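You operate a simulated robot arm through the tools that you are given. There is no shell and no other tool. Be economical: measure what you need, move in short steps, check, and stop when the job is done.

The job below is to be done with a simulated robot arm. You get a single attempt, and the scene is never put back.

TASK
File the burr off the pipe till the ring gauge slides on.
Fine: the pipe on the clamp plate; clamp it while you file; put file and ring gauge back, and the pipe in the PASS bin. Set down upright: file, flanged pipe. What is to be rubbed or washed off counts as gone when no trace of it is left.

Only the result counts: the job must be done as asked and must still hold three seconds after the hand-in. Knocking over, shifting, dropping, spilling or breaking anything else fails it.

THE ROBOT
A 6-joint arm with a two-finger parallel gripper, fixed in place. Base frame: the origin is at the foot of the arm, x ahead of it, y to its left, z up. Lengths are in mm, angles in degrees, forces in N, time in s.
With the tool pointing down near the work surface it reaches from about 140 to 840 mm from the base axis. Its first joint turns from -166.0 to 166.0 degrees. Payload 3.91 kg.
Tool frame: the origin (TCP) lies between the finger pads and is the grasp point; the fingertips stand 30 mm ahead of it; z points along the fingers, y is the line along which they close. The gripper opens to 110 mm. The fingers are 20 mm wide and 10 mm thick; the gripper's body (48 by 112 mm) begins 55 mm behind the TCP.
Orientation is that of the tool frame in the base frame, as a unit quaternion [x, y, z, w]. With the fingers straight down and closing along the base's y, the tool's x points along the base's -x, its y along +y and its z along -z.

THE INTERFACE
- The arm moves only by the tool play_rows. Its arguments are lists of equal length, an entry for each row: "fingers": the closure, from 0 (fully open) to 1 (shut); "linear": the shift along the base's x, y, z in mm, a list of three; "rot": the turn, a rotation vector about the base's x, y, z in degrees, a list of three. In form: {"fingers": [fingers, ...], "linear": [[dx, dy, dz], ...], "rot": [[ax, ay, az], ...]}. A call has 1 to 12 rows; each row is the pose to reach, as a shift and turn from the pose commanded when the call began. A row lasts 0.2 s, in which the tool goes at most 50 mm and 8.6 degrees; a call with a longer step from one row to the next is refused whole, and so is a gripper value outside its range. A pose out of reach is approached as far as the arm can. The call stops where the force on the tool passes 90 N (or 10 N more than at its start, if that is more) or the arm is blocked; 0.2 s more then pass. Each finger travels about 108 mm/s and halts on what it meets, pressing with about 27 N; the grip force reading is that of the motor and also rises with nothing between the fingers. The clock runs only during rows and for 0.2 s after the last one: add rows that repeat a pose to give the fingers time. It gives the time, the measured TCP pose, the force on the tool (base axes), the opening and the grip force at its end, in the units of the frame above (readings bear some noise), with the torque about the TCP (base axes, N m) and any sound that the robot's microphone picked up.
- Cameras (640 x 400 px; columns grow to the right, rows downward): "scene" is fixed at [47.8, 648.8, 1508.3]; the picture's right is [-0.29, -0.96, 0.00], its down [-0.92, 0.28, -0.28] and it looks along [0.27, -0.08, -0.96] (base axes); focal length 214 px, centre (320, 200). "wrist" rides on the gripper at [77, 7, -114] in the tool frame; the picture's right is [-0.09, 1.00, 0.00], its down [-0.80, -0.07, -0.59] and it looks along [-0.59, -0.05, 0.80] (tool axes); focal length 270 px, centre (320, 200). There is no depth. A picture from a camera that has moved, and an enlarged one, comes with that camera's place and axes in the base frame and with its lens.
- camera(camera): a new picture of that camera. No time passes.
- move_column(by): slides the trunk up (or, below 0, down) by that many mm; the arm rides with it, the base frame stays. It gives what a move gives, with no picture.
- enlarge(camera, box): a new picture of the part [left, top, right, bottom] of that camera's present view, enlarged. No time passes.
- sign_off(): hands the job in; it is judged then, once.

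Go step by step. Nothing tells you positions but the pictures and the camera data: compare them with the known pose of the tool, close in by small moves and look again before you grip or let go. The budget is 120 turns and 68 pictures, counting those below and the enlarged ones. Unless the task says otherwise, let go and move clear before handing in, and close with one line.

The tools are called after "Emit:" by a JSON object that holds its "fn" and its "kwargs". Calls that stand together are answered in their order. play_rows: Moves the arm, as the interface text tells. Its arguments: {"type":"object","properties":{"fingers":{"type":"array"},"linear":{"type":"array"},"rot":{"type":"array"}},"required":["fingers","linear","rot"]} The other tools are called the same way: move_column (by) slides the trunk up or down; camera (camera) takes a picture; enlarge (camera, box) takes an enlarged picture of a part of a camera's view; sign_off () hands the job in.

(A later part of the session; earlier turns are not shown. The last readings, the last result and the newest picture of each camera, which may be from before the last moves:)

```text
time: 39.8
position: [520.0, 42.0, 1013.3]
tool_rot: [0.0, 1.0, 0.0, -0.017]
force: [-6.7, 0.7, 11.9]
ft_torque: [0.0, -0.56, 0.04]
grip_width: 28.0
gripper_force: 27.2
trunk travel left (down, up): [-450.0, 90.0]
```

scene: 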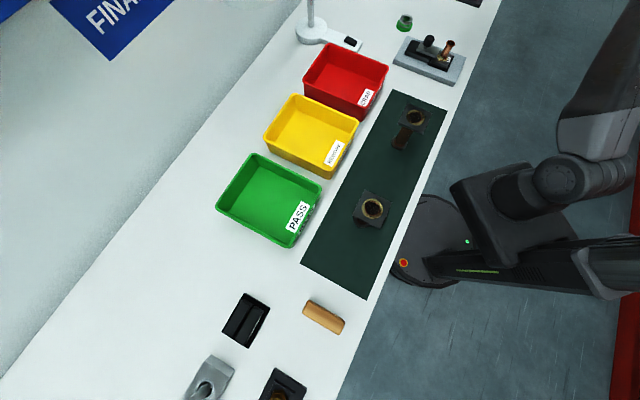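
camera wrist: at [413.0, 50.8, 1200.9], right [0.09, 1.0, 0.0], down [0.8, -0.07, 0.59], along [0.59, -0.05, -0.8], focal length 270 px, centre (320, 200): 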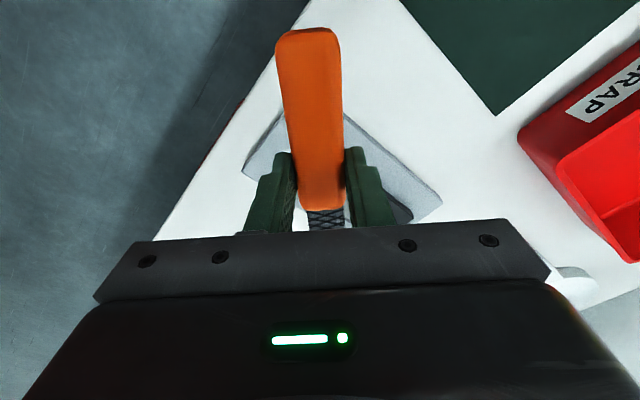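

Constant contact with no further wear in height is a good sign. One more stroke set, then I'll back off and look.

Emit:
{"fn": "play_rows", "kwargs": {"fingers": [0.95, 0.95, 0.95, 0.95, 0.95, 0.95, 0.95, 0.95, 0.95, 0.95, 0.95, 0.95], "linear": [[-8, 0, -0.5], [-16, 0, -0.5], [-8, 4, -0.5], [0, 5, -0.5], [-8, 5, -0.5], [-16, 0, -0.5], [-8, -4, -0.5], [0, -5, -0.5], [-8, -5, -0.5], [-16, 0, -0.5], [-8, 0, -0.5], [0, 0, 0]], "rot": [[0, 0, 0], [0, 0, 0], [0, 0, 0], [0, 0, 0], [0, 0, 0], [0, 0, 0], [0, 0, 0], [0, 0, 0], [0, 0, 0], [0, 0, 0], [0, 0, 0], [0, 0, 0]]}}

Emit:
{"fn": "play_rows", "kwargs": {"fingers": [0.95, 0.95, 0.95, 0.95], "linear": [[0, 0, 15], [-40, 0, 15], [-80, 0, 15], [-120, 0, 15]], "rot": [[0, 0, 0], [0, 0, 0], [0, 0, 0], [0, 0, 0]]}}

Emit:
{"fn": "enlarge", "kwargs": {"camera": "scene", "box": [440, 36, 461, 49]}}

```text
time: 42.4
position: [523.1, 42.4, 1012.7]
tool_rot: [0.0, 1.0, 0.0, -0.018]
force: [0.3, 0.4, -2.6]
ft_torque: [-0.01, 0.0, 0.02]
grip_width: 27.6
gripper_force: 26.8
trunk travel left (down, up): [-450.0, 90.0]
```

```text
time: 43.4
position: [402.3, 40.8, 1028.2]
tool_rot: [0.0, 1.0, 0.0, -0.016]
force: [-0.5, 1.0, -1.5]
ft_torque: [0.01, 0.0, 0.02]
grip_width: 28.0
gripper_force: 26.8
trunk travel left (down, up): [-450.0, 90.0]
```

```text
16.00 times, centred on (450, 42) of scene
camera zoom: at [47.8, 648.8, 1508.3], right [-0.29, -0.96, 0.0], down [-0.92, 0.28, -0.28], along [0.27, -0.08, -0.96], focal length 3432 px, centre (-1768, 2720)
```

zoom: 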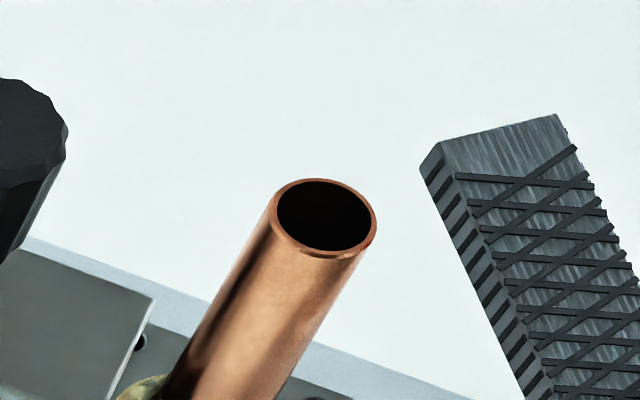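

There may be a speck left at the right edge. I'll bring the wrist camera alongside for a close-up.

Emit:
{"fn": "play_rows", "kwargs": {"fingers": [0.95, 0.95, 0.95, 0.95, 0.95, 0.95, 0.95, 0.95], "linear": [[0, -40, 15], [0, -80, 30], [40, -80, 30], [80, -80, 30], [120, -80, 30], [145, -80, 30], [158, -80, 30], [158, -80, 30]], "rot": [[0, 0, 0], [0, 0, 0], [0, 0, 0], [0, 0, 0], [0, 0, 0], [0, 0, 0], [0, 0, 0], [0, 0, 0]]}}

Emit:
{"fn": "enlarge", "kwargs": {"camera": "wrist", "box": [405, 110, 485, 160]}}

```text
time: 45.2
position: [559.1, -38.1, 1056.1]
tool_rot: [-0.001, 1.0, 0.0, -0.018]
force: [0.5, 0.0, -1.6]
ft_torque: [-0.02, -0.02, 0.01]
grip_width: 27.6
gripper_force: 27.2
trunk travel left (down, up): [-450.0, 90.0]
```

```text
8.00 times, centred on (445, 135) of wrist
camera zoom: at [486.7, -31.8, 1173.5], right [0.09, 1.0, 0.0], down [0.82, -0.07, 0.57], along [0.56, -0.05, -0.82], focal length 2162 px, centre (-680, 720)
```

zoom: 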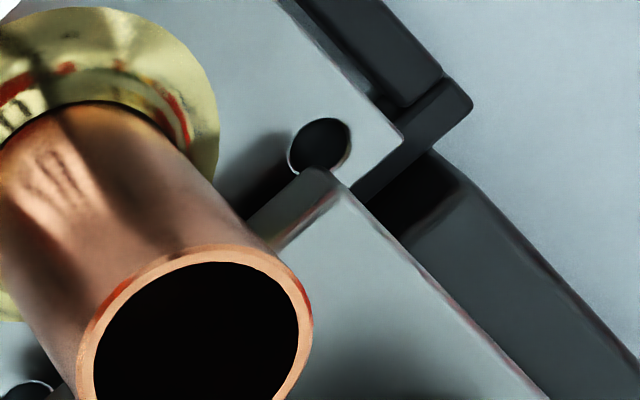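

Emit:
{"fn": "enlarge", "kwargs": {"camera": "wrist", "box": [395, 125, 459, 185]}}

```text
6.67 times, centred on (427, 155) of wrist
camera zoom: at [486.7, -31.8, 1173.5], right [0.09, 1.0, 0.0], down [0.82, -0.07, 0.57], along [0.56, -0.05, -0.82], focal length 1802 px, centre (-393, 500)
```

zoom: 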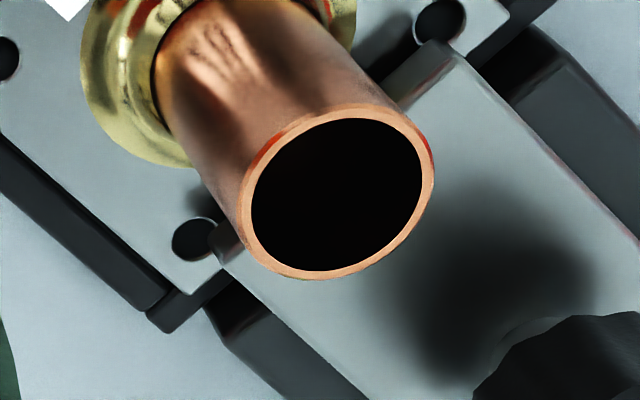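

The rim is smooth and round; the red glints look like reflections. Before returning the file I'll check how much it slipped in the grip.

Emit:
{"fn": "enlarge", "kwargs": {"camera": "scene", "box": [420, 0, 520, 62]}}

Emit:
{"fn": "camera", "kwargs": {"camera": "wrist"}}

```text
6.40 times, centred on (470, 31) of scene
camera zoom: at [47.8, 648.8, 1508.3], right [-0.29, -0.96, 0.0], down [-0.92, 0.28, -0.28], along [0.27, -0.08, -0.96], focal length 1373 px, centre (-640, 1282)
```

zoom: 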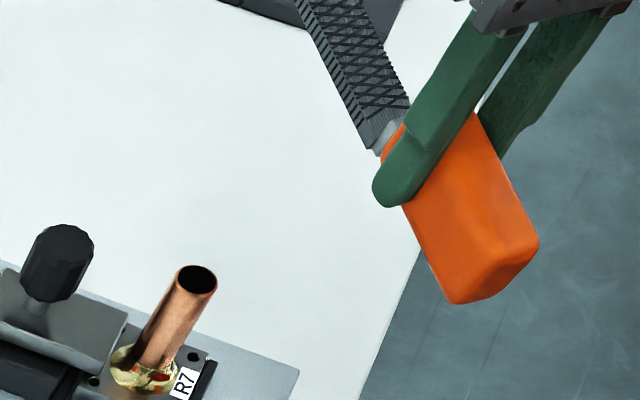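

```text
27 pictures are left
camera wrist: at [486.7, -31.8, 1173.5], right [0.09, 1.0, 0.0], down [0.82, -0.07, 0.57], along [0.56, -0.05, -0.82], focal length 270 px, centre (320, 200)
```

wrist: 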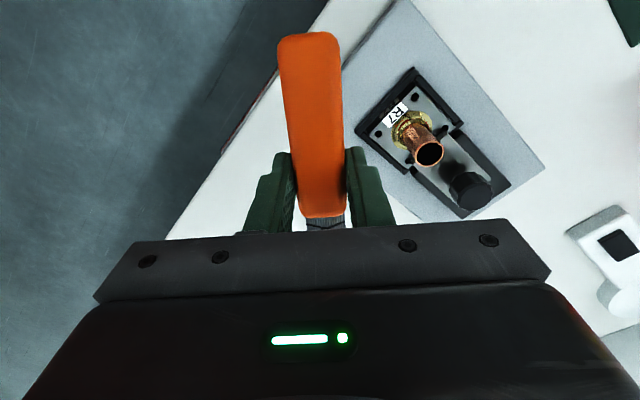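

The file slipped about 9° in the grip, tip up. I'll carry it back to its pick spot, yaw 45°, then pitch the tool so it lies flat.

Emit:
{"fn": "play_rows", "kwargs": {"fingers": [0.95, 0.95, 0.95, 0.95, 0.95, 0.95, 0.95, 0.95], "linear": [[20, -20, 10], [45, -35, 10], [70, -50, 10], [95, -65, 10], [120, -75, 10], [145, -82, 0], [158, -86, -10], [158, -86, -10]], "rot": [[0, 0, 7], [0, 0, 14], [0, 0, 21], [0, 0, 28], [0, 0, 35], [0, 0, 41], [0, 0, 45], [0, 0, 45]]}}

Emit:
{"fn": "play_rows", "kwargs": {"fingers": [0.95, 0.95, 0.95, 0.95, 0.95], "linear": [[0, 0, -30], [0, 0, -60], [0, 0, -80], [0, 0, -90], [0, 0, -90]], "rot": [[-3.5, 3.5, 0], [-4.95, 4.95, 0], [-4.95, 4.95, 0], [-4.95, 4.95, 0], [-4.95, 4.95, 0]]}}

Emit:
{"fn": "enlarge", "kwargs": {"camera": "scene", "box": [390, 0, 490, 45]}}

```text
time: 47.0
position: [718.2, -122.8, 1047.5]
tool_rot: [-0.383, 0.924, -0.007, -0.016]
force: [-0.8, -0.1, -2.1]
ft_torque: [0.02, 0.03, -0.02]
grip_width: 27.9
gripper_force: 26.9
trunk travel left (down, up): [-450.0, 90.0]
```

```text
time: 48.2
position: [718.2, -123.2, 955.8]
tool_rot: [-0.382, 0.921, -0.03, -0.073]
force: [0.1, -0.2, -2.9]
ft_torque: [0.0, 0.03, 0.02]
grip_width: 27.7
gripper_force: 27.0
trunk travel left (down, up): [-450.0, 90.0]
```

```text
6.40 times, centred on (440, 22) of scene
camera zoom: at [47.8, 648.8, 1508.3], right [-0.29, -0.96, 0.0], down [-0.92, 0.28, -0.28], along [0.27, -0.08, -0.96], focal length 1373 px, centre (-448, 1336)
```

zoom: 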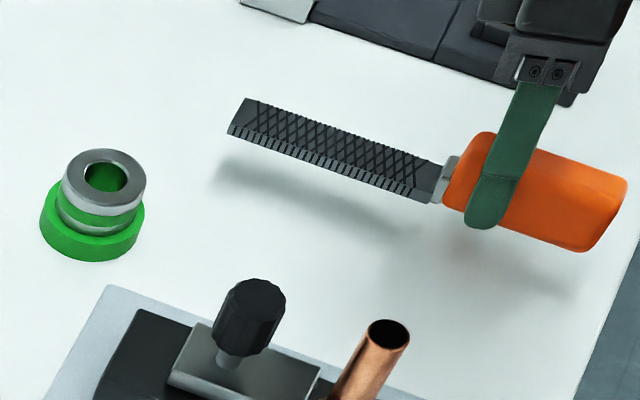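

The file looks flat. I'll lower it in small steps to table contact.

Emit:
{"fn": "play_rows", "kwargs": {"fingers": [0.95, 0.95, 0.95], "linear": [[0, 0, -8], [0, 0, -14], [0, 0, -14]], "rot": [[0, 0, 0], [0, 0, 0], [0, 0, 0]]}}

Emit:
{"fn": "play_rows", "kwargs": {"fingers": [0.95, 0.95], "linear": [[0, 0, -3], [0, 0, -3]], "rot": [[0, 0, 0], [0, 0, 0]]}}

```text
time: 49.0
position: [718.2, -124.6, 943.3]
tool_rot: [-0.381, 0.921, -0.03, -0.073]
force: [0.4, 0.5, -1.8]
ft_torque: [0.04, -0.01, -0.02]
grip_width: 27.6
gripper_force: 26.7
trunk travel left (down, up): [-450.0, 90.0]
```

```text
time: 49.6
position: [717.2, -124.4, 938.7]
tool_rot: [-0.382, 0.921, -0.03, -0.072]
force: [-0.9, -0.2, -1.6]
ft_torque: [0.0, 0.0, 0.01]
grip_width: 27.7
gripper_force: 27.0
trunk travel left (down, up): [-450.0, 90.0]
```

Emit:
{"fn": "play_rows", "kwargs": {"fingers": [0.95, 0.95], "linear": [[0, 0, -2], [0, 0, -2]], "rot": [[0, 0, 0], [0, 0, 0]]}}

Emit:
{"fn": "enlarge", "kwargs": {"camera": "scene", "box": [390, 0, 490, 45]}}

```text
time: 50.2
position: [718.0, -123.9, 938.1]
tool_rot: [-0.381, 0.921, -0.031, -0.072]
force: [-1.4, 0.4, -1.6]
ft_torque: [0.01, -0.01, 0.04]
grip_width: 27.7
gripper_force: 27.0
trunk travel left (down, up): [-450.0, 90.0]
```

```text
6.40 times, centred on (440, 22) of scene
camera zoom: at [47.8, 648.8, 1508.3], right [-0.29, -0.96, 0.0], down [-0.92, 0.28, -0.28], along [0.27, -0.08, -0.96], focal length 1373 px, centre (-448, 1336)
```

zoom: 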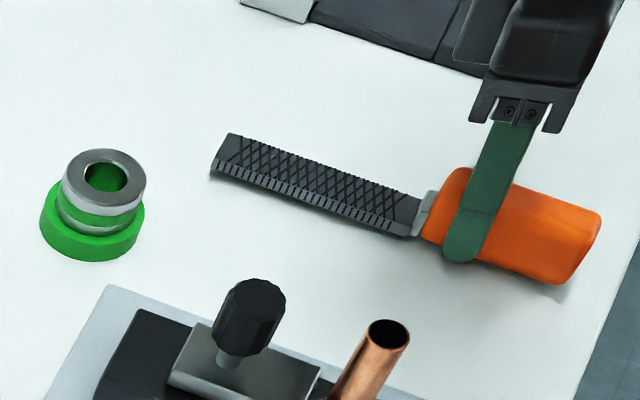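

The rear is still a few mm high. I'll reduce the pitch slightly and lower until contact.

Emit:
{"fn": "play_rows", "kwargs": {"fingers": [0.95, 0.95], "linear": [[0, 0, -3], [0, 0, -3]], "rot": [[1.1, -1.1, 0], [1.1, -1.1, 0]]}}

Emit:
{"fn": "play_rows", "kwargs": {"fingers": [0.95, 0.95], "linear": [[0, 0, -2], [0, 0, -2]], "rot": [[0, 0, 0], [0, 0, 0]]}}

```text
time: 50.8
position: [718.6, -125.4, 934.0]
tool_rot: [-0.382, 0.922, -0.025, -0.06]
force: [1.0, -0.3, -0.7]
ft_torque: [-0.03, 0.1, 0.02]
grip_width: 27.8
gripper_force: 26.4
trunk travel left (down, up): [-450.0, 90.0]
```

```text
time: 51.4
position: [718.9, -124.8, 933.5]
tool_rot: [-0.383, 0.922, -0.026, -0.06]
force: [1.9, -0.4, 9.0]
ft_torque: [-0.56, 0.54, 0.12]
grip_width: 28.1
gripper_force: 26.8
trunk travel left (down, up): [-450.0, 90.0]
```

The rear end is touching now, so it's nearly flat. I'll pitch back a touch and release slowly.

Emit:
{"fn": "play_rows", "kwargs": {"fingers": [0.95, 0.95, 0.7, 0.6, 0.5, 0.4, 0.4], "linear": [[0, 0, 0], [0, 0, 0], [0, 0, 0], [0, 0, 0], [0, 0, 1], [0, 0, 1], [0, 0, 1]], "rot": [[-0.6, 0.6, 0], [-0.6, 0.6, 0], [-0.6, 0.6, 0], [-0.6, 0.6, 0], [-0.6, 0.6, 0], [-0.6, 0.6, 0], [-0.6, 0.6, 0]]}}

Emit:
{"fn": "play_rows", "kwargs": {"fingers": [0.3, 0.2, 0.1, 0.1], "linear": [[0, 0, 30], [0, 0, 70], [0, 0, 110], [0, 0, 130]], "rot": [[0, 0, 0], [3, -3, 0], [5.7, -5.7, 0], [5.7, -5.7, 0]]}}

Emit:
{"fn": "enlarge", "kwargs": {"camera": "scene", "box": [390, 0, 490, 45]}}

```text
time: 53.0
position: [717.6, -124.2, 934.0]
tool_rot: [-0.381, 0.921, -0.028, -0.068]
force: [-0.1, -0.6, -0.3]
ft_torque: [0.01, -0.02, -0.02]
grip_width: 65.9
gripper_force: 0.0
trunk travel left (down, up): [-450.0, 90.0]
```

```text
time: 54.0
position: [715.2, -124.8, 1062.5]
tool_rot: [-0.383, 0.924, -0.001, -0.001]
force: [-0.7, 0.4, -0.4]
ft_torque: [-0.02, -0.02, 0.02]
grip_width: 98.9
gripper_force: 0.1
trunk travel left (down, up): [-450.0, 90.0]
```

```text
6.40 times, centred on (440, 22) of scene
camera zoom: at [47.8, 648.8, 1508.3], right [-0.29, -0.96, 0.0], down [-0.92, 0.28, -0.28], along [0.27, -0.08, -0.96], focal length 1373 px, centre (-448, 1336)
```

zoom: 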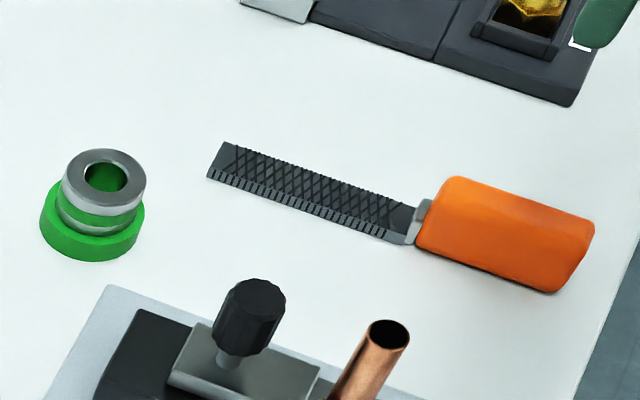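

The file is back flat in its place. Now over to the ring gauge for a close look.

Emit:
{"fn": "play_rows", "kwargs": {"fingers": [0.1, 0.1, 0.1, 0.1, 0.1, 0.1], "linear": [[8, 40, 0], [16, 80, 0], [26, 120, 0], [40, 160, 0], [50, 205, 0], [50, 205, 0]], "rot": [[0, 0, 0], [0, 0, 0], [0, 0, 0], [0, 0, 0], [0, 0, 0], [0, 0, 0]]}}

Emit:
{"fn": "enlarge", "kwargs": {"camera": "wrist", "box": [220, 60, 420, 190]}}

Emit:
{"fn": "enlarge", "kwargs": {"camera": "scene", "box": [384, 6, 424, 38]}}

```text
time: 55.4
position: [769.0, 79.6, 1066.2]
tool_rot: [-0.383, 0.924, -0.001, -0.001]
force: [0.4, 0.2, 0.4]
ft_torque: [-0.03, -0.01, 0.01]
grip_width: 98.8
gripper_force: 0.2
trunk travel left (down, up): [-450.0, 90.0]
```

```text
3.08 times, centred on (320, 125) of wrist
camera zoom: at [711.5, 30.5, 1181.6], right [-0.64, 0.77, 0.0], down [0.62, 0.52, 0.59], along [0.45, 0.38, -0.81], focal length 832 px, centre (320, 431)
```

zoom: 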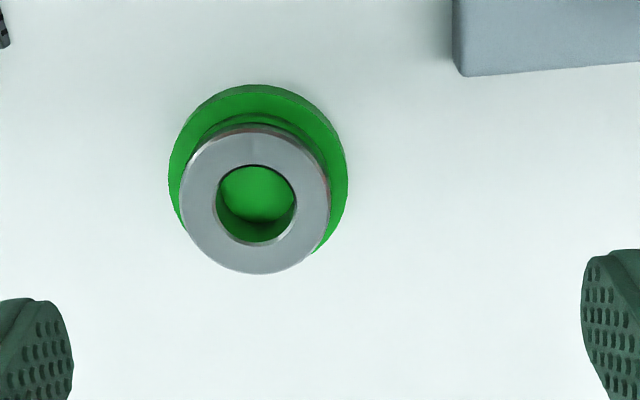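

```text
12.50 times, centred on (404, 22) of scene
camera zoom: at [47.8, 648.8, 1508.3], right [-0.29, -0.96, 0.0], down [-0.92, 0.28, -0.28], along [0.27, -0.08, -0.96], focal length 2681 px, centre (-730, 2425)
```

zoom: 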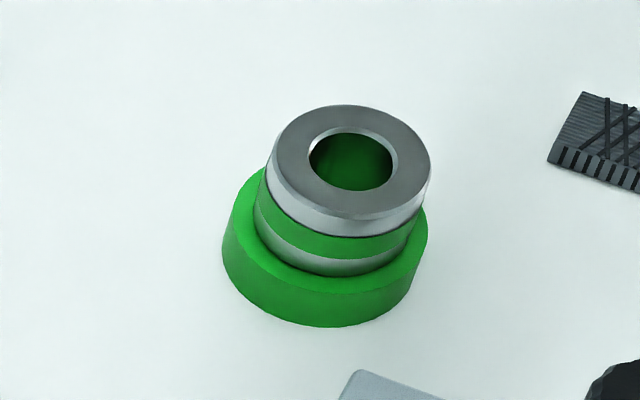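

The ring gauge top is ≈ (797, 79, 926), with OD≈48, sitting on its green base. I'll move above it and verify at low height.

Emit:
{"fn": "play_rows", "kwargs": {"fingers": [0.1, 0.1, 0.1, 0.1], "linear": [[14, 0, -35], [28, -1.5, -70], [28, -1.5, -90], [28, -1.5, -90]], "rot": [[0, 0, 0], [0, 0, 0], [0, 0, 0], [0, 0, 0]]}}

Emit:
{"fn": "camera", "kwargs": {"camera": "wrist"}}

```text
time: 56.4
position: [796.0, 80.6, 972.7]
tool_rot: [-0.382, 0.924, -0.001, -0.002]
force: [0.5, 0.6, 0.6]
ft_torque: [-0.02, -0.04, 0.01]
grip_width: 99.0
gripper_force: 0.1
trunk travel left (down, up): [-450.0, 90.0]
```

```text
21 pictures are left
camera wrist: at [737.7, 30.1, 1088.6], right [-0.64, 0.77, 0.0], down [0.62, 0.52, 0.59], along [0.45, 0.38, -0.81], focal length 270 px, centre (320, 200)
```

wrist: 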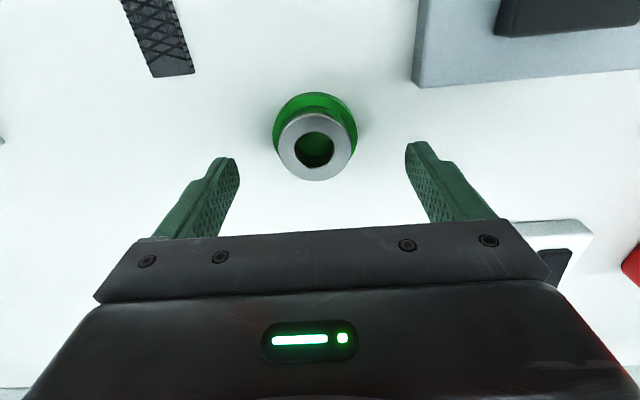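

Nearly centred. I'll make a small correction, descend to z≈944 and grip the ring above the base.

Emit:
{"fn": "play_rows", "kwargs": {"fingers": [0.1, 0.1, 0.3, 0.5, 0.7, 0.7, 0.7], "linear": [[0.8, -2.8, -14], [0.8, -2.8, -28.5], [0.8, -2.8, -28.5], [0.8, -2.8, -28.5], [0.8, -2.8, -28.5], [0.8, -2.8, -28.5], [0.8, -2.8, -28.5]], "rot": [[0, 0, 0], [0, 0, 0], [0, 0, 0], [0, 0, 0], [0, 0, 0], [0, 0, 0], [0, 0, 0]]}}

Emit:
{"fn": "play_rows", "kwargs": {"fingers": [0.7, 0.7, 0.7, 0.7], "linear": [[0, 0, 5], [0, 0, 30], [0, 0, 70], [0, 0, 70]], "rot": [[0, 0, 0], [0, 0, 0], [0, 0, 0], [0, 0, 0]]}}

Emit:
{"fn": "camera", "kwargs": {"camera": "wrist"}}

```text
time: 58.0
position: [797.2, 77.6, 944.2]
tool_rot: [-0.383, 0.924, -0.001, -0.001]
force: [0.0, -0.2, -0.5]
ft_torque: [0.02, -0.01, -0.02]
grip_width: 44.9
gripper_force: 26.9
trunk travel left (down, up): [-450.0, 90.0]
```

```text
time: 59.0
position: [797.6, 77.7, 1014.1]
tool_rot: [-0.383, 0.924, -0.001, -0.002]
force: [-0.5, -0.2, -0.9]
ft_torque: [0.01, -0.03, -0.02]
grip_width: 44.9
gripper_force: 26.8
trunk travel left (down, up): [-450.0, 90.0]
```

```text
20 pictures are left
camera wrist: at [739.4, 28.1, 1129.1], right [-0.64, 0.77, 0.0], down [0.62, 0.52, 0.59], along [0.45, 0.38, -0.81], focal length 270 px, centre (320, 200)
```

wrist: 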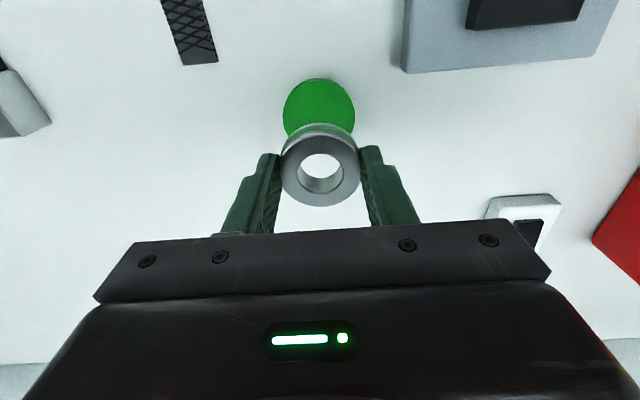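

The ring is held centred (width 44.9, pick pose (797, 78, 944)). Next I'll carry it above the pipe at about (579.5, 44.5).

Emit:
{"fn": "play_rows", "kwargs": {"fingers": [0.7, 0.7, 0.7, 0.7, 0.7, 0.7, 0.7, 0.7], "linear": [[-20, -3, 30], [-60, -9, 40], [-100, -15, 40], [-140, -21, 40], [-180, -27, 40], [-210, -32, 40], [-218, -33, 28], [-218, -33, 28]], "rot": [[0, 0, 0], [0, 0, 0], [0, 0, 0], [0, 0, 0], [0, 0, 0], [0, 0, 0], [0, 0, 0], [0, 0, 0]]}}

Emit:
{"fn": "enlarge", "kwargs": {"camera": "wrist", "box": [240, 80, 400, 220]}}

Emit:
{"fn": "enlarge", "kwargs": {"camera": "scene", "box": [430, 20, 470, 52]}}

```text
time: 60.8
position: [581.3, 44.2, 1043.2]
tool_rot: [-0.382, 0.924, -0.002, -0.001]
force: [0.7, -0.5, -1.7]
ft_torque: [-0.01, -0.01, 0.02]
grip_width: 44.9
gripper_force: 27.0
trunk travel left (down, up): [-450.0, 90.0]
```

```text
2.86 times, centred on (320, 150) of wrist
camera zoom: at [521.7, -5.8, 1158.5], right [-0.64, 0.77, 0.0], down [0.62, 0.52, 0.59], along [0.45, 0.38, -0.81], focal length 772 px, centre (320, 343)
```

zoom: 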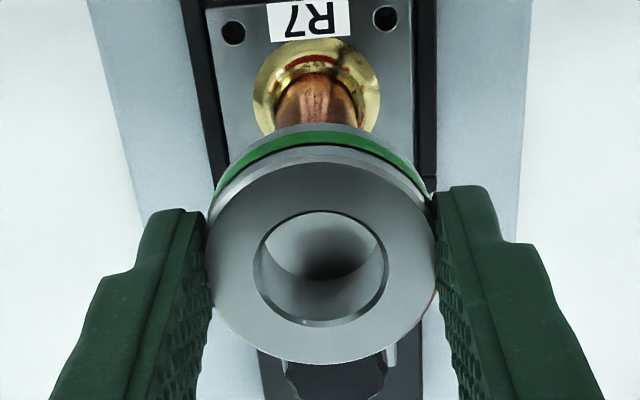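

```text
12.50 times, centred on (450, 36) of scene
camera zoom: at [47.8, 648.8, 1508.3], right [-0.29, -0.96, 0.0], down [-0.92, 0.28, -0.28], along [0.27, -0.08, -0.96], focal length 2681 px, centre (-1305, 2250)
```

zoom: 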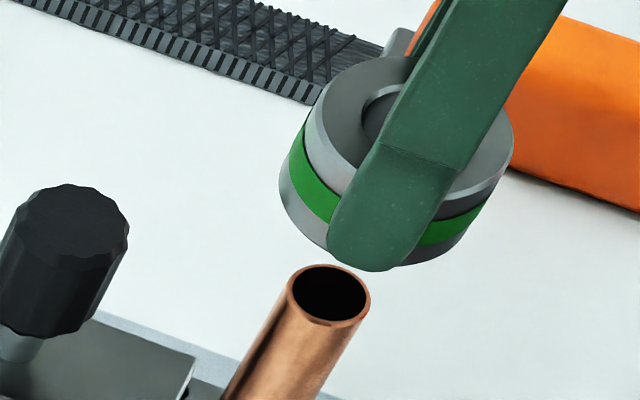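

Laterally aligned, but the ring looks about 3 mm too far along the slide axis. I'll correct that and lower close to the rim.

Emit:
{"fn": "play_rows", "kwargs": {"fingers": [0.7, 0.7, 0.7], "linear": [[-2.2, -2.2, -10], [-2.2, -2.2, -20], [-2.2, -2.2, -20]], "rot": [[0, 0, 0], [0, 0, 0], [0, 0, 0]]}}

Emit:
{"fn": "play_rows", "kwargs": {"fingers": [0.7, 0.7], "linear": [[0, 0, -4], [0, 0, -4]], "rot": [[0, 0, 0], [0, 0, 0]]}}

Emit:
{"fn": "enlarge", "kwargs": {"camera": "wrist", "box": [240, 80, 400, 220]}}

```text
time: 61.6
position: [577.7, 40.8, 1020.8]
tool_rot: [-0.383, 0.924, -0.001, -0.001]
force: [0.1, 0.0, -2.2]
ft_torque: [-0.01, 0.0, -0.02]
grip_width: 45.1
gripper_force: 27.0
trunk travel left (down, up): [-450.0, 90.0]
```

```text
time: 62.2
position: [577.5, 41.1, 1019.0]
tool_rot: [-0.383, 0.924, -0.001, -0.001]
force: [0.2, 0.2, -1.7]
ft_torque: [-0.02, 0.0, -0.03]
grip_width: 45.0
gripper_force: 27.2
trunk travel left (down, up): [-450.0, 90.0]
```

```text
2.86 times, centred on (320, 150) of wrist
camera zoom: at [519.7, -8.4, 1134.1], right [-0.64, 0.77, 0.0], down [0.62, 0.52, 0.59], along [0.45, 0.38, -0.81], focal length 772 px, centre (320, 343)
```

zoom: 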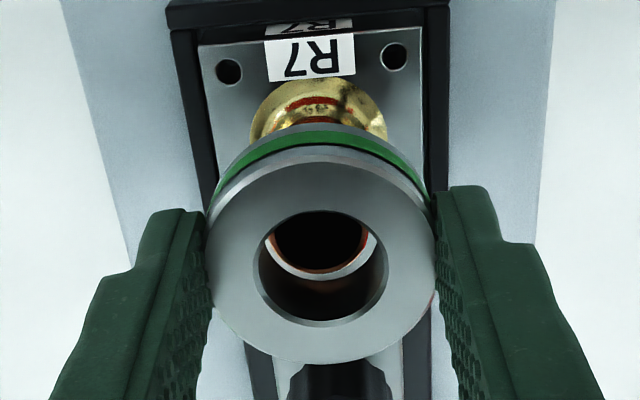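

Through the bore the rim looks concentric with the ring. I'll lower the ring over the pipe in small steps.

Emit:
{"fn": "play_rows", "kwargs": {"fingers": [0.7, 0.7, 0.7], "linear": [[0, 0, -2], [0, 0, -4], [0, 0, -4]], "rot": [[0, 0, 0], [0, 0, 0], [0, 0, 0]]}}

Emit:
{"fn": "play_rows", "kwargs": {"fingers": [0.7, 0.7, 0.7], "linear": [[0, 0, -2], [0, 0, -4], [0, 0, -4]], "rot": [[0, 0, 0], [0, 0, 0], [0, 0, 0]]}}

Emit:
{"fn": "enlarge", "kwargs": {"camera": "wrist", "box": [240, 80, 400, 220]}}

```text
time: 63.0
position: [576.6, 41.8, 1015.5]
tool_rot: [-0.384, 0.923, -0.001, -0.002]
force: [-0.2, -0.1, -1.8]
ft_torque: [0.03, 0.02, 0.01]
grip_width: 44.8
gripper_force: 26.8
trunk travel left (down, up): [-450.0, 90.0]
```

```text
time: 63.8
position: [577.9, 41.7, 1011.9]
tool_rot: [-0.382, 0.924, -0.001, -0.002]
force: [2.0, -1.0, -0.4]
ft_torque: [-0.03, -0.01, 0.02]
grip_width: 45.1
gripper_force: 27.0
trunk travel left (down, up): [-450.0, 90.0]
```

```text
2.86 times, centred on (320, 150) of wrist
camera zoom: at [519.0, -8.1, 1126.7], right [-0.64, 0.77, 0.0], down [0.62, 0.52, 0.59], along [0.45, 0.38, -0.81], focal length 772 px, centre (320, 343)
```

zoom: 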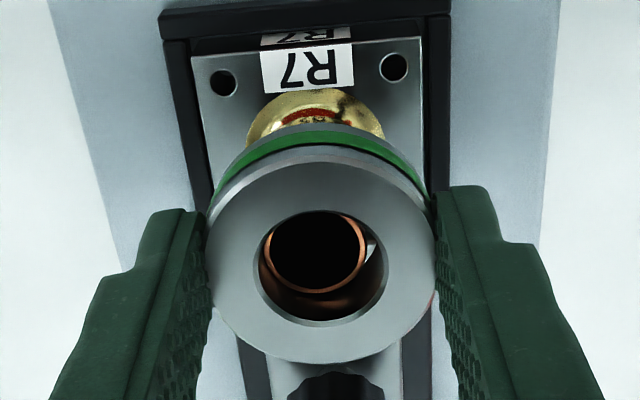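

The rim is entering the bore, slightly left of centre. I'll nudge about 1 mm and go on down.

Emit:
{"fn": "play_rows", "kwargs": {"fingers": [0.7, 0.7, 0.7, 0.7], "linear": [[0.8, -0.8, 0], [0.8, -0.8, -2], [0.8, -0.8, -4], [0.8, -0.8, -4]], "rot": [[0, 0, 0], [0, 0, 0], [0, 0, 0], [0, 0, 0]]}}

Emit:
{"fn": "play_rows", "kwargs": {"fingers": [0.7, 0.7, 0.7], "linear": [[0, 0, -3], [0, 0, -6], [0, 0, -6]], "rot": [[0, 0, 0], [0, 0, 0], [0, 0, 0]]}}

Emit:
{"fn": "enlarge", "kwargs": {"camera": "scene", "box": [430, 25, 470, 57]}}

```text
time: 64.8
position: [576.6, 39.8, 1007.7]
tool_rot: [-0.383, 0.924, -0.001, -0.002]
force: [0.4, 0.1, -2.3]
ft_torque: [-0.03, -0.01, 0.02]
grip_width: 44.8
gripper_force: 27.1
trunk travel left (down, up): [-450.0, 90.0]
```

```text
time: 65.6
position: [577.0, 41.1, 1002.3]
tool_rot: [-0.382, 0.924, -0.001, -0.002]
force: [0.1, 0.1, -1.9]
ft_torque: [0.01, -0.02, -0.02]
grip_width: 44.5
gripper_force: 27.2
trunk travel left (down, up): [-450.0, 90.0]
```

```text
12.50 times, centred on (450, 41) of scene
camera zoom: at [47.8, 648.8, 1508.3], right [-0.29, -0.96, 0.0], down [-0.92, 0.28, -0.28], along [0.27, -0.08, -0.96], focal length 2681 px, centre (-1305, 2188)
```

zoom: 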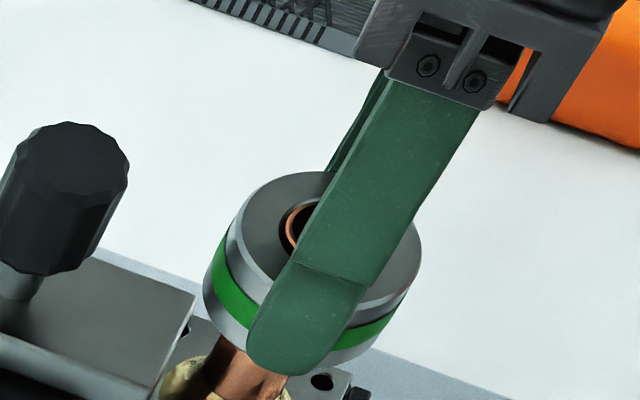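

The ring gauge slides on with no force. I'll go 6 mm deeper for certainty, then lift straight off and carry it back above its base.

Emit:
{"fn": "play_rows", "kwargs": {"fingers": [0.7, 0.7, 0.7], "linear": [[0, 0, -3], [0, 0, -6], [0, 0, -6]], "rot": [[0, 0, 0], [0, 0, 0], [0, 0, 0]]}}

Emit:
{"fn": "play_rows", "kwargs": {"fingers": [0.7, 0.7, 0.7, 0.7, 0.7, 0.7], "linear": [[0, 0, 10], [0, 0, 20], [0, 0, 30], [0, 0, 40], [0, 0, 58], [0, 0, 58]], "rot": [[0, 0, 0], [0, 0, 0], [0, 0, 0], [0, 0, 0], [0, 0, 0], [0, 0, 0]]}}

```text
time: 66.4
position: [576.7, 41.1, 995.6]
tool_rot: [-0.383, 0.924, -0.001, -0.002]
force: [-0.3, 0.8, -2.1]
ft_torque: [0.01, 0.0, 0.0]
grip_width: 45.0
gripper_force: 27.3
trunk travel left (down, up): [-450.0, 90.0]
```

```text
time: 67.8
position: [577.0, 42.7, 1055.0]
tool_rot: [-0.383, 0.924, -0.001, -0.001]
force: [-0.4, -0.4, -1.8]
ft_torque: [-0.01, 0.0, 0.04]
grip_width: 45.1
gripper_force: 26.8
trunk travel left (down, up): [-450.0, 90.0]
```

Back to the green base, reversing the commanded shifts exactly.

Emit:
{"fn": "play_rows", "kwargs": {"fingers": [0.7, 0.7, 0.7, 0.7, 0.7, 0.7, 0.7, 0.7, 0.7], "linear": [[36, 6, 0], [73, 12, 0], [110, 18, 0], [147, 24, 0], [184, 30, 0], [219.4, 36, 0], [219.4, 36, -40], [219.4, 36, -85], [219.4, 36, -85]], "rot": [[0, 0, 0], [0, 0, 0], [0, 0, 0], [0, 0, 0], [0, 0, 0], [0, 0, 0], [0, 0, 0], [0, 0, 0], [0, 0, 0]]}}

Emit:
{"fn": "enlarge", "kwargs": {"camera": "wrist", "box": [240, 80, 400, 220]}}

```text
time: 69.8
position: [798.4, 77.6, 966.4]
tool_rot: [-0.383, 0.924, 0.0, -0.002]
force: [0.1, 1.0, -1.8]
ft_torque: [0.01, 0.04, 0.0]
grip_width: 44.9
gripper_force: 26.8
trunk travel left (down, up): [-450.0, 90.0]
```

```text
2.86 times, centred on (320, 150) of wrist
camera zoom: at [740.5, 27.7, 1081.6], right [-0.64, 0.77, 0.0], down [0.62, 0.52, 0.59], along [0.45, 0.38, -0.81], focal length 772 px, centre (320, 343)
```

zoom: 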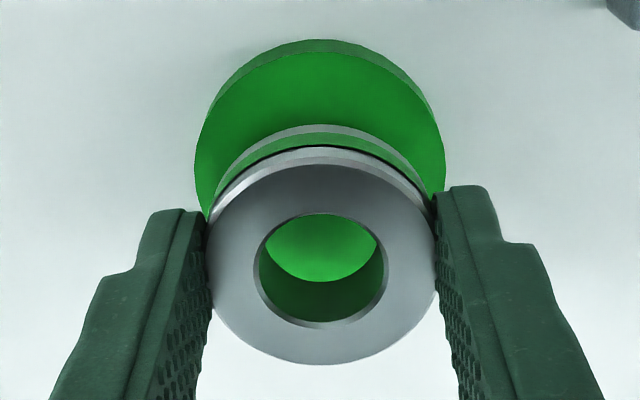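

Aligned over the base. I'll lower to the pick height, watching the force.

Emit:
{"fn": "play_rows", "kwargs": {"fingers": [0.7, 0.7, 0.7, 0.7], "linear": [[0, 0, -10], [0, 0, -19], [0, 0, -22], [0, 0, -22.5]], "rot": [[0, 0, 0], [0, 0, 0], [0, 0, 0], [0, 0, 0]]}}

Emit:
{"fn": "play_rows", "kwargs": {"fingers": [0.7, 0.7], "linear": [[0, 0, -1], [0, 0, -1]], "rot": [[0, 0, 0], [0, 0, 0]]}}

```text
time: 70.8
position: [795.9, 76.8, 945.0]
tool_rot: [-0.383, 0.924, -0.001, -0.002]
force: [0.1, -0.4, -0.4]
ft_torque: [0.03, 0.02, 0.02]
grip_width: 45.0
gripper_force: 26.9
trunk travel left (down, up): [-450.0, 90.0]
```

```text
time: 71.4
position: [796.7, 76.2, 944.9]
tool_rot: [-0.382, 0.924, 0.0, -0.002]
force: [0.9, -0.3, -2.1]
ft_torque: [0.0, -0.05, 0.0]
grip_width: 44.9
gripper_force: 26.7
trunk travel left (down, up): [-450.0, 90.0]
```

Emit:
{"fn": "play_rows", "kwargs": {"fingers": [0.7, 0.7], "linear": [[0, 0, -1], [0, 0, -1]], "rot": [[0, 0, 0], [0, 0, 0]]}}

Emit:
{"fn": "play_rows", "kwargs": {"fingers": [0.6, 0.5, 0.4, 0.25, 0.1, 0.1, 0.1, 0.1], "linear": [[0, 0, 0], [0, 0, 0], [0, 0, 0], [0, 0, 0], [0, 0, 0], [0, 0, 40], [0, 0, 80], [0, 0, 110]], "rot": [[0, 0, 0], [0, 0, 0], [0, 0, 0], [0, 0, 0], [0, 0, 0], [0, 0, 0], [0, 0, 0], [0, 0, 0]]}}

Emit:
{"fn": "camera", "kwargs": {"camera": "wrist"}}

```text
time: 72.0
position: [797.2, 76.0, 943.4]
tool_rot: [-0.383, 0.924, -0.001, -0.001]
force: [0.3, 1.3, 2.0]
ft_torque: [0.09, 0.02, -0.05]
grip_width: 44.9
gripper_force: 26.8
trunk travel left (down, up): [-450.0, 90.0]
```

```text
time: 73.8
position: [795.8, 78.3, 1054.7]
tool_rot: [-0.383, 0.924, -0.001, -0.002]
force: [-0.4, -0.8, -0.1]
ft_torque: [0.02, -0.01, 0.0]
grip_width: 99.1
gripper_force: 0.0
trunk travel left (down, up): [-450.0, 90.0]
```

```text
13 pictures are left
camera wrist: at [738.8, 27.6, 1170.4], right [-0.64, 0.77, 0.0], down [0.62, 0.52, 0.59], along [0.45, 0.38, -0.81], focal length 270 px, centre (320, 200)
```

wrist: 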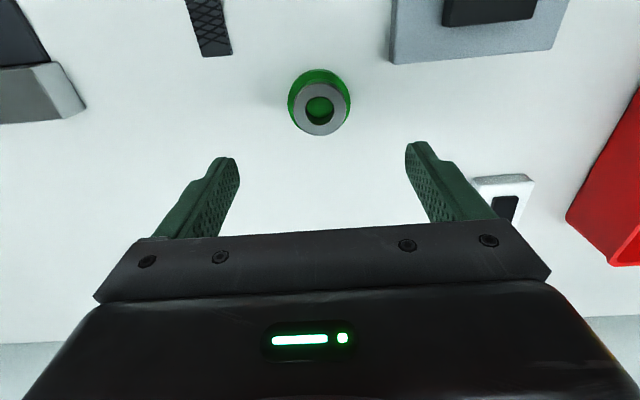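

The gauge is back on its base. Now I'll go unclamp: knob at (621.5, 85).

Emit:
{"fn": "play_rows", "kwargs": {"fingers": [0.3, 0.3, 0.3, 0.3, 0.3, 0.3, 0.3], "linear": [[-40, 2, 0], [-80, 4, 0], [-120, 6, 0], [-150, 7, 0], [-174.5, 7, 0], [-174.5, 7, -30], [-174.5, 7, -30]], "rot": [[0, 0, 0], [0, 0, 0], [0, 0, 0], [0, 0, 0], [0, 0, 0], [0, 0, 0], [0, 0, 0]]}}

Emit:
{"fn": "camera", "kwargs": {"camera": "wrist"}}

```text
time: 75.4
position: [621.4, 84.0, 1024.1]
tool_rot: [-0.383, 0.924, -0.001, -0.002]
force: [-0.8, -0.3, 0.0]
ft_torque: [0.02, 0.02, 0.04]
grip_width: 77.1
gripper_force: 0.1
trunk travel left (down, up): [-450.0, 90.0]
```

```text
12 pictures are left
camera wrist: at [563.1, 33.9, 1138.9], right [-0.64, 0.77, 0.0], down [0.62, 0.52, 0.59], along [0.45, 0.38, -0.81], focal length 270 px, centre (320, 200)
```

wrist: 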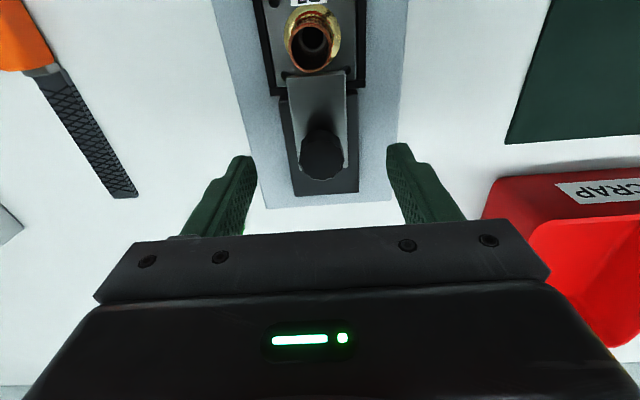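

Good alignment. Descend, grip, and slide the clamp open.

Emit:
{"fn": "play_rows", "kwargs": {"fingers": [0.3, 0.3, 0.6, 0.85, 0.85, 0.85], "linear": [[0, 0, -20], [0, 0, -37], [0, 0, -37], [0, 0, -37], [0, 0, -37], [0, 0, -37]], "rot": [[0, 0, 0], [0, 0, 0], [0, 0, 0], [0, 0, 0], [0, 0, 0], [0, 0, 0]]}}

Emit:
{"fn": "play_rows", "kwargs": {"fingers": [0.85, 0.85, 0.85, 0.85, 0.85, 0.85, 0.85, 0.85], "linear": [[2.5, 2.5, 0], [5, 5, 0], [7.5, 7.5, 0], [10, 10, 0], [12.5, 12.5, 0], [15, 15, 0], [17, 17, 0], [18, 18, 0]], "rot": [[0, 0, 0], [0, 0, 0], [0, 0, 0], [0, 0, 0], [0, 0, 0], [0, 0, 0], [0, 0, 0], [0, 0, 0]]}}

Emit:
{"fn": "play_rows", "kwargs": {"fingers": [0.6, 0.4, 0.4, 0.4, 0.4, 0.4], "linear": [[0, 0, 0], [0, 0, 0], [0, 0, 0], [0, 0, 40], [0, 0, 80], [0, 0, 80]], "rot": [[0, 0, 0], [0, 0, 0], [0, 0, 0], [0, 0, 0], [0, 0, 0], [0, 0, 0]]}}

Emit:
{"fn": "enlarge", "kwargs": {"camera": "scene", "box": [396, 25, 468, 70]}}

```text
time: 76.8
position: [621.0, 82.6, 987.7]
tool_rot: [-0.383, 0.924, -0.001, -0.003]
force: [-8.5, 6.4, -4.9]
ft_torque: [0.6, -0.23, 0.17]
grip_width: 29.7
gripper_force: 45.5
trunk travel left (down, up): [-450.0, 90.0]
```

```text
time: 78.6
position: [636.5, 99.1, 986.6]
tool_rot: [-0.381, 0.924, 0.0, -0.004]
force: [-27.6, -7.5, -10.5]
ft_torque: [0.17, 0.09, 0.12]
grip_width: 29.8
gripper_force: 45.3
trunk travel left (down, up): [-450.0, 90.0]
```

```text
time: 80.0
position: [639.4, 98.2, 1066.8]
tool_rot: [-0.382, 0.924, -0.001, -0.002]
force: [0.2, 0.3, 1.0]
ft_torque: [-0.02, -0.01, 0.03]
grip_width: 66.1
gripper_force: 0.0
trunk travel left (down, up): [-450.0, 90.0]
```

```text
8.89 times, centred on (432, 48) of scene
camera zoom: at [47.8, 648.8, 1508.3], right [-0.29, -0.96, 0.0], down [-0.92, 0.28, -0.28], along [0.27, -0.08, -0.96], focal length 1906 px, centre (-676, 1556)
```

zoom: 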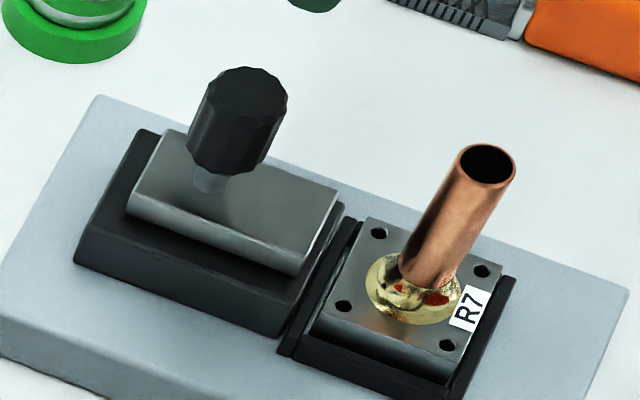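

The clamp is open and everything is in place. Next I'll move above the pipe to grip it.

Emit:
{"fn": "play_rows", "kwargs": {"fingers": [0.4, 0.4, 0.4, 0.4], "linear": [[-30, -29, 0], [-60.5, -58.5, 0], [-60.5, -58.5, -35], [-60.5, -58.5, -35]], "rot": [[0, 0, 0], [0, 0, 0], [0, 0, 0], [0, 0, 0]]}}

Emit:
{"fn": "camera", "kwargs": {"camera": "wrist"}}

```text
time: 81.0
position: [578.1, 40.5, 1032.5]
tool_rot: [-0.382, 0.924, 0.0, -0.001]
force: [0.4, -0.4, 0.2]
ft_torque: [-0.03, 0.0, -0.01]
grip_width: 66.1
gripper_force: 0.1
trunk travel left (down, up): [-450.0, 90.0]
```

```text
10 pictures are left
camera wrist: at [519.8, -7.8, 1146.9], right [-0.64, 0.77, 0.0], down [0.62, 0.52, 0.59], along [0.45, 0.38, -0.81], focal length 270 px, centre (320, 200)
```

wrist: 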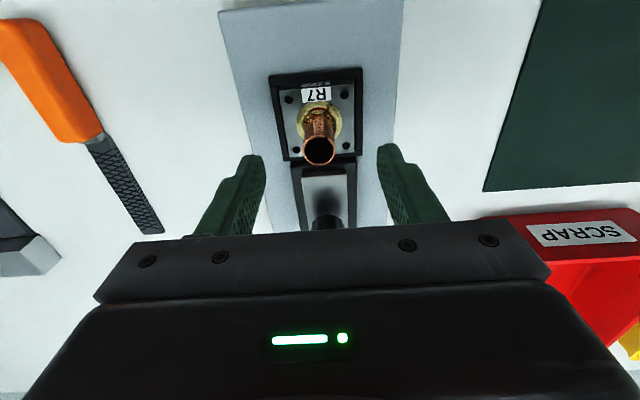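

Centred on the pipe. Descend and grip.

Emit:
{"fn": "play_rows", "kwargs": {"fingers": [0.4, 0.4, 0.6, 0.8, 0.95, 0.95, 0.95], "linear": [[1, 1, -25], [1, 1, -50], [1, 1, -50], [1, 1, -50], [1, 1, -50], [1, 1, -50], [1, 1, -50]], "rot": [[0, 0, 0], [0, 0, 0], [0, 0, 0], [0, 0, 0], [0, 0, 0], [0, 0, 0], [0, 0, 0]]}}

Emit:
{"fn": "play_rows", "kwargs": {"fingers": [0.95, 0.95, 0.95, 0.95, 0.95], "linear": [[0, 0, 4], [0, 0, 12], [0, 0, 24], [0, 0, 36], [0, 0, 36]], "rot": [[0, 0, 0], [0, 0, 0], [0, 0, 0], [0, 0, 0], [0, 0, 0]]}}

Emit:
{"fn": "enlarge", "kwargs": {"camera": "scene", "box": [396, 15, 476, 70]}}

```text
time: 82.6
position: [580.7, 43.6, 982.0]
tool_rot: [-0.382, 0.924, 0.0, -0.002]
force: [0.0, 0.1, -0.1]
ft_torque: [0.11, 0.1, 0.0]
grip_width: 21.6
gripper_force: 27.4
trunk travel left (down, up): [-450.0, 90.0]
```

```text
time: 83.8
position: [578.7, 43.6, 1016.8]
tool_rot: [-0.383, 0.924, -0.001, -0.002]
force: [-1.0, 0.8, -3.1]
ft_torque: [0.01, 0.01, 0.01]
grip_width: 21.5
gripper_force: 27.2
trunk travel left (down, up): [-450.0, 90.0]
```

```text
7.27 times, centred on (436, 42) of scene
camera zoom: at [47.8, 648.8, 1508.3], right [-0.29, -0.96, 0.0], down [-0.92, 0.28, -0.28], along [0.27, -0.08, -0.96], focal length 1560 px, centre (-524, 1346)
```

zoom: 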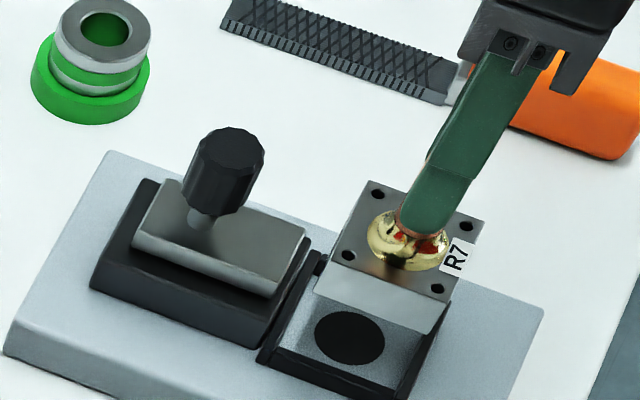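

The pipe is lifted clean. I'll raise it high and carry it towards the PASS bin (centre ≈ (246, 730)).

Emit:
{"fn": "play_rows", "kwargs": {"fingers": [0.95, 0.95, 0.95, 0.95, 0.95, 0.95, 0.95, 0.95, 0.95, 0.95, 0.95, 0.95], "linear": [[0, 0, 40], [0, 0, 85], [0, 0, 130], [-18.7, 37.7, 130], [-37.4, 75.4, 130], [-56.1, 113.1, 130], [-74.8, 150.8, 130], [-93.5, 188.5, 130], [-112.2, 226.2, 130], [-130.9, 263.9, 130], [-149.6, 301.6, 130], [-168.3, 339.3, 130]], "rot": [[0, 0, 0], [0, 0, 0], [0, 0, 0], [0, 0, 0], [0, 0, 0], [0, 0, 0], [0, 0, 0], [0, 0, 0], [0, 0, 0], [0, 0, 0], [0, 0, 0], [0, 0, 0]]}}

Emit:
{"fn": "play_rows", "kwargs": {"fingers": [0.95, 0.95, 0.95, 0.95, 0.95, 0.95, 0.95, 0.95, 0.95, 0.95], "linear": [[-18.7, 37.7, 0], [-37.4, 75.4, 0], [-56.1, 113.1, 0], [-74.8, 150.8, 0], [-93.5, 188.5, 0], [-112.2, 226.2, 0], [-130.9, 263.9, 0], [-149.6, 301.6, 0], [-168.3, 339.3, 0], [-168.3, 339.3, 0]], "rot": [[0, 0, 0], [0, 0, 0], [0, 0, 0], [0, 0, 0], [0, 0, 0], [0, 0, 0], [0, 0, 0], [0, 0, 0], [0, 0, 0], [0, 0, 0]]}}

Emit:
{"fn": "camera", "kwargs": {"camera": "wrist"}}

Emit:
{"fn": "camera", "kwargs": {"camera": "scene"}}

```text
time: 86.4
position: [410.4, 383.4, 1146.6]
tool_rot: [-0.383, 0.924, 0.0, -0.002]
force: [-0.5, 1.0, -4.5]
ft_torque: [0.02, 0.04, -0.03]
grip_width: 21.7
gripper_force: 27.3
trunk travel left (down, up): [-450.0, 90.0]
```

```text
time: 88.6
position: [259.7, 697.4, 1144.6]
tool_rot: [-0.382, 0.924, -0.001, -0.003]
force: [0.1, -0.2, -3.7]
ft_torque: [-0.05, -0.01, 0.02]
grip_width: 21.6
gripper_force: 27.3
out of reach, approached as far as the arm can: row 9, 10
trunk travel left (down, up): [-450.0, 90.0]
```

```text
8 pictures are left
camera wrist: at [202.2, 647.7, 1259.5], right [-0.64, 0.77, 0.0], down [0.62, 0.52, 0.59], along [0.45, 0.38, -0.81], focal length 270 px, centre (320, 200)
```

wrist: 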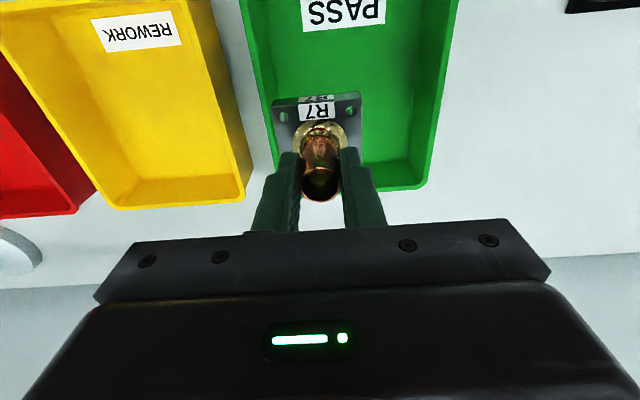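

```text
7 pictures are left
```

scene: 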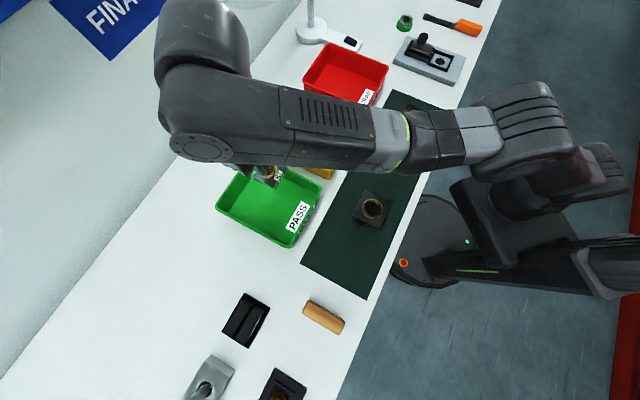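

The arm ran out of reach at this height. Lower down it reaches farther, so I'll descend some (still above the rim) towards the target (242, 721).

Emit:
{"fn": "play_rows", "kwargs": {"fingers": [0.95, 0.95, 0.95, 0.95], "linear": [[0, 0, -20], [0, 0, -40], [0, 0, -60], [0, 0, -60]], "rot": [[0, 0, 0], [0, 0, 0], [0, 0, 0], [0, 0, 0]]}}

```text
time: 89.6
position: [258.3, 695.7, 1085.6]
tool_rot: [-0.383, 0.924, -0.001, -0.002]
force: [0.8, -0.6, -4.1]
ft_torque: [-0.04, -0.05, 0.0]
grip_width: 21.5
gripper_force: 26.8
trunk travel left (down, up): [-450.0, 90.0]
```

Emit:
{"fn": "play_rows", "kwargs": {"fingers": [0.95, 0.95, 0.95], "linear": [[-8, 12, 0], [-16, 25, 0], [-16, 25, 0]], "rot": [[0, 0, 0], [0, 0, 0], [0, 0, 0]]}}

Emit:
{"fn": "camera", "kwargs": {"camera": "wrist"}}

```text
time: 90.4
position: [243.7, 719.5, 1086.6]
tool_rot: [-0.383, 0.924, 0.0, -0.001]
force: [0.6, -0.6, -3.2]
ft_torque: [-0.06, 0.0, 0.0]
grip_width: 21.6
gripper_force: 27.0
trunk travel left (down, up): [-450.0, 90.0]
```

```text
6 pictures are left
camera wrist: at [185.2, 671.3, 1201.3], right [-0.64, 0.77, 0.0], down [0.62, 0.52, 0.59], along [0.45, 0.38, -0.81], focal length 270 px, centre (320, 200)
```

wrist: 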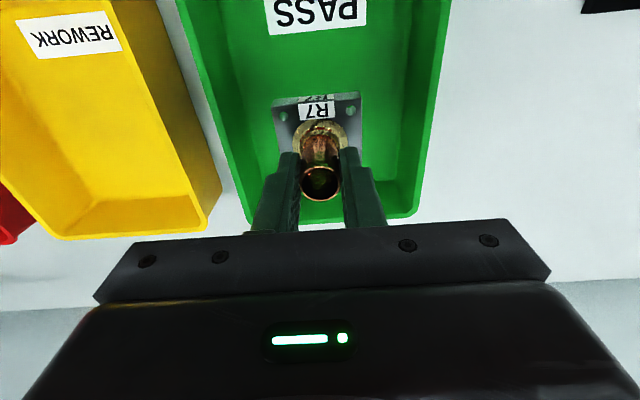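

Centred in the PASS bin. Descending into it, then feeling for the floor.

Emit:
{"fn": "play_rows", "kwargs": {"fingers": [0.95, 0.95, 0.95, 0.95, 0.95], "linear": [[0, 0, -30], [0, 0, -60], [0, 0, -85], [0, 0, -100], [0, 0, -100]], "rot": [[0, 0, 0], [0, 0, 0], [0, 0, 0], [0, 0, 0], [0, 0, 0]]}}

Emit:
{"fn": "camera", "kwargs": {"camera": "wrist"}}

```text
time: 91.6
position: [242.6, 721.4, 986.1]
tool_rot: [-0.383, 0.924, -0.001, -0.002]
force: [0.0, -0.4, -3.7]
ft_torque: [-0.03, -0.03, 0.0]
grip_width: 21.4
gripper_force: 27.0
trunk travel left (down, up): [-450.0, 90.0]
```

```text
5 pictures are left
camera wrist: at [184.8, 671.0, 1100.8], right [-0.64, 0.77, 0.0], down [0.62, 0.52, 0.59], along [0.45, 0.38, -0.81], focal length 270 px, centre (320, 200)
```

wrist: 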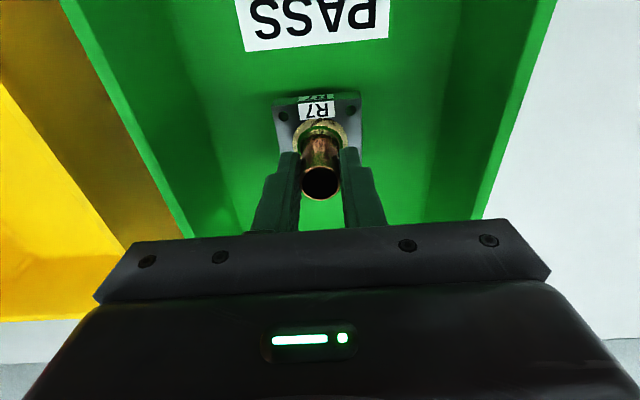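

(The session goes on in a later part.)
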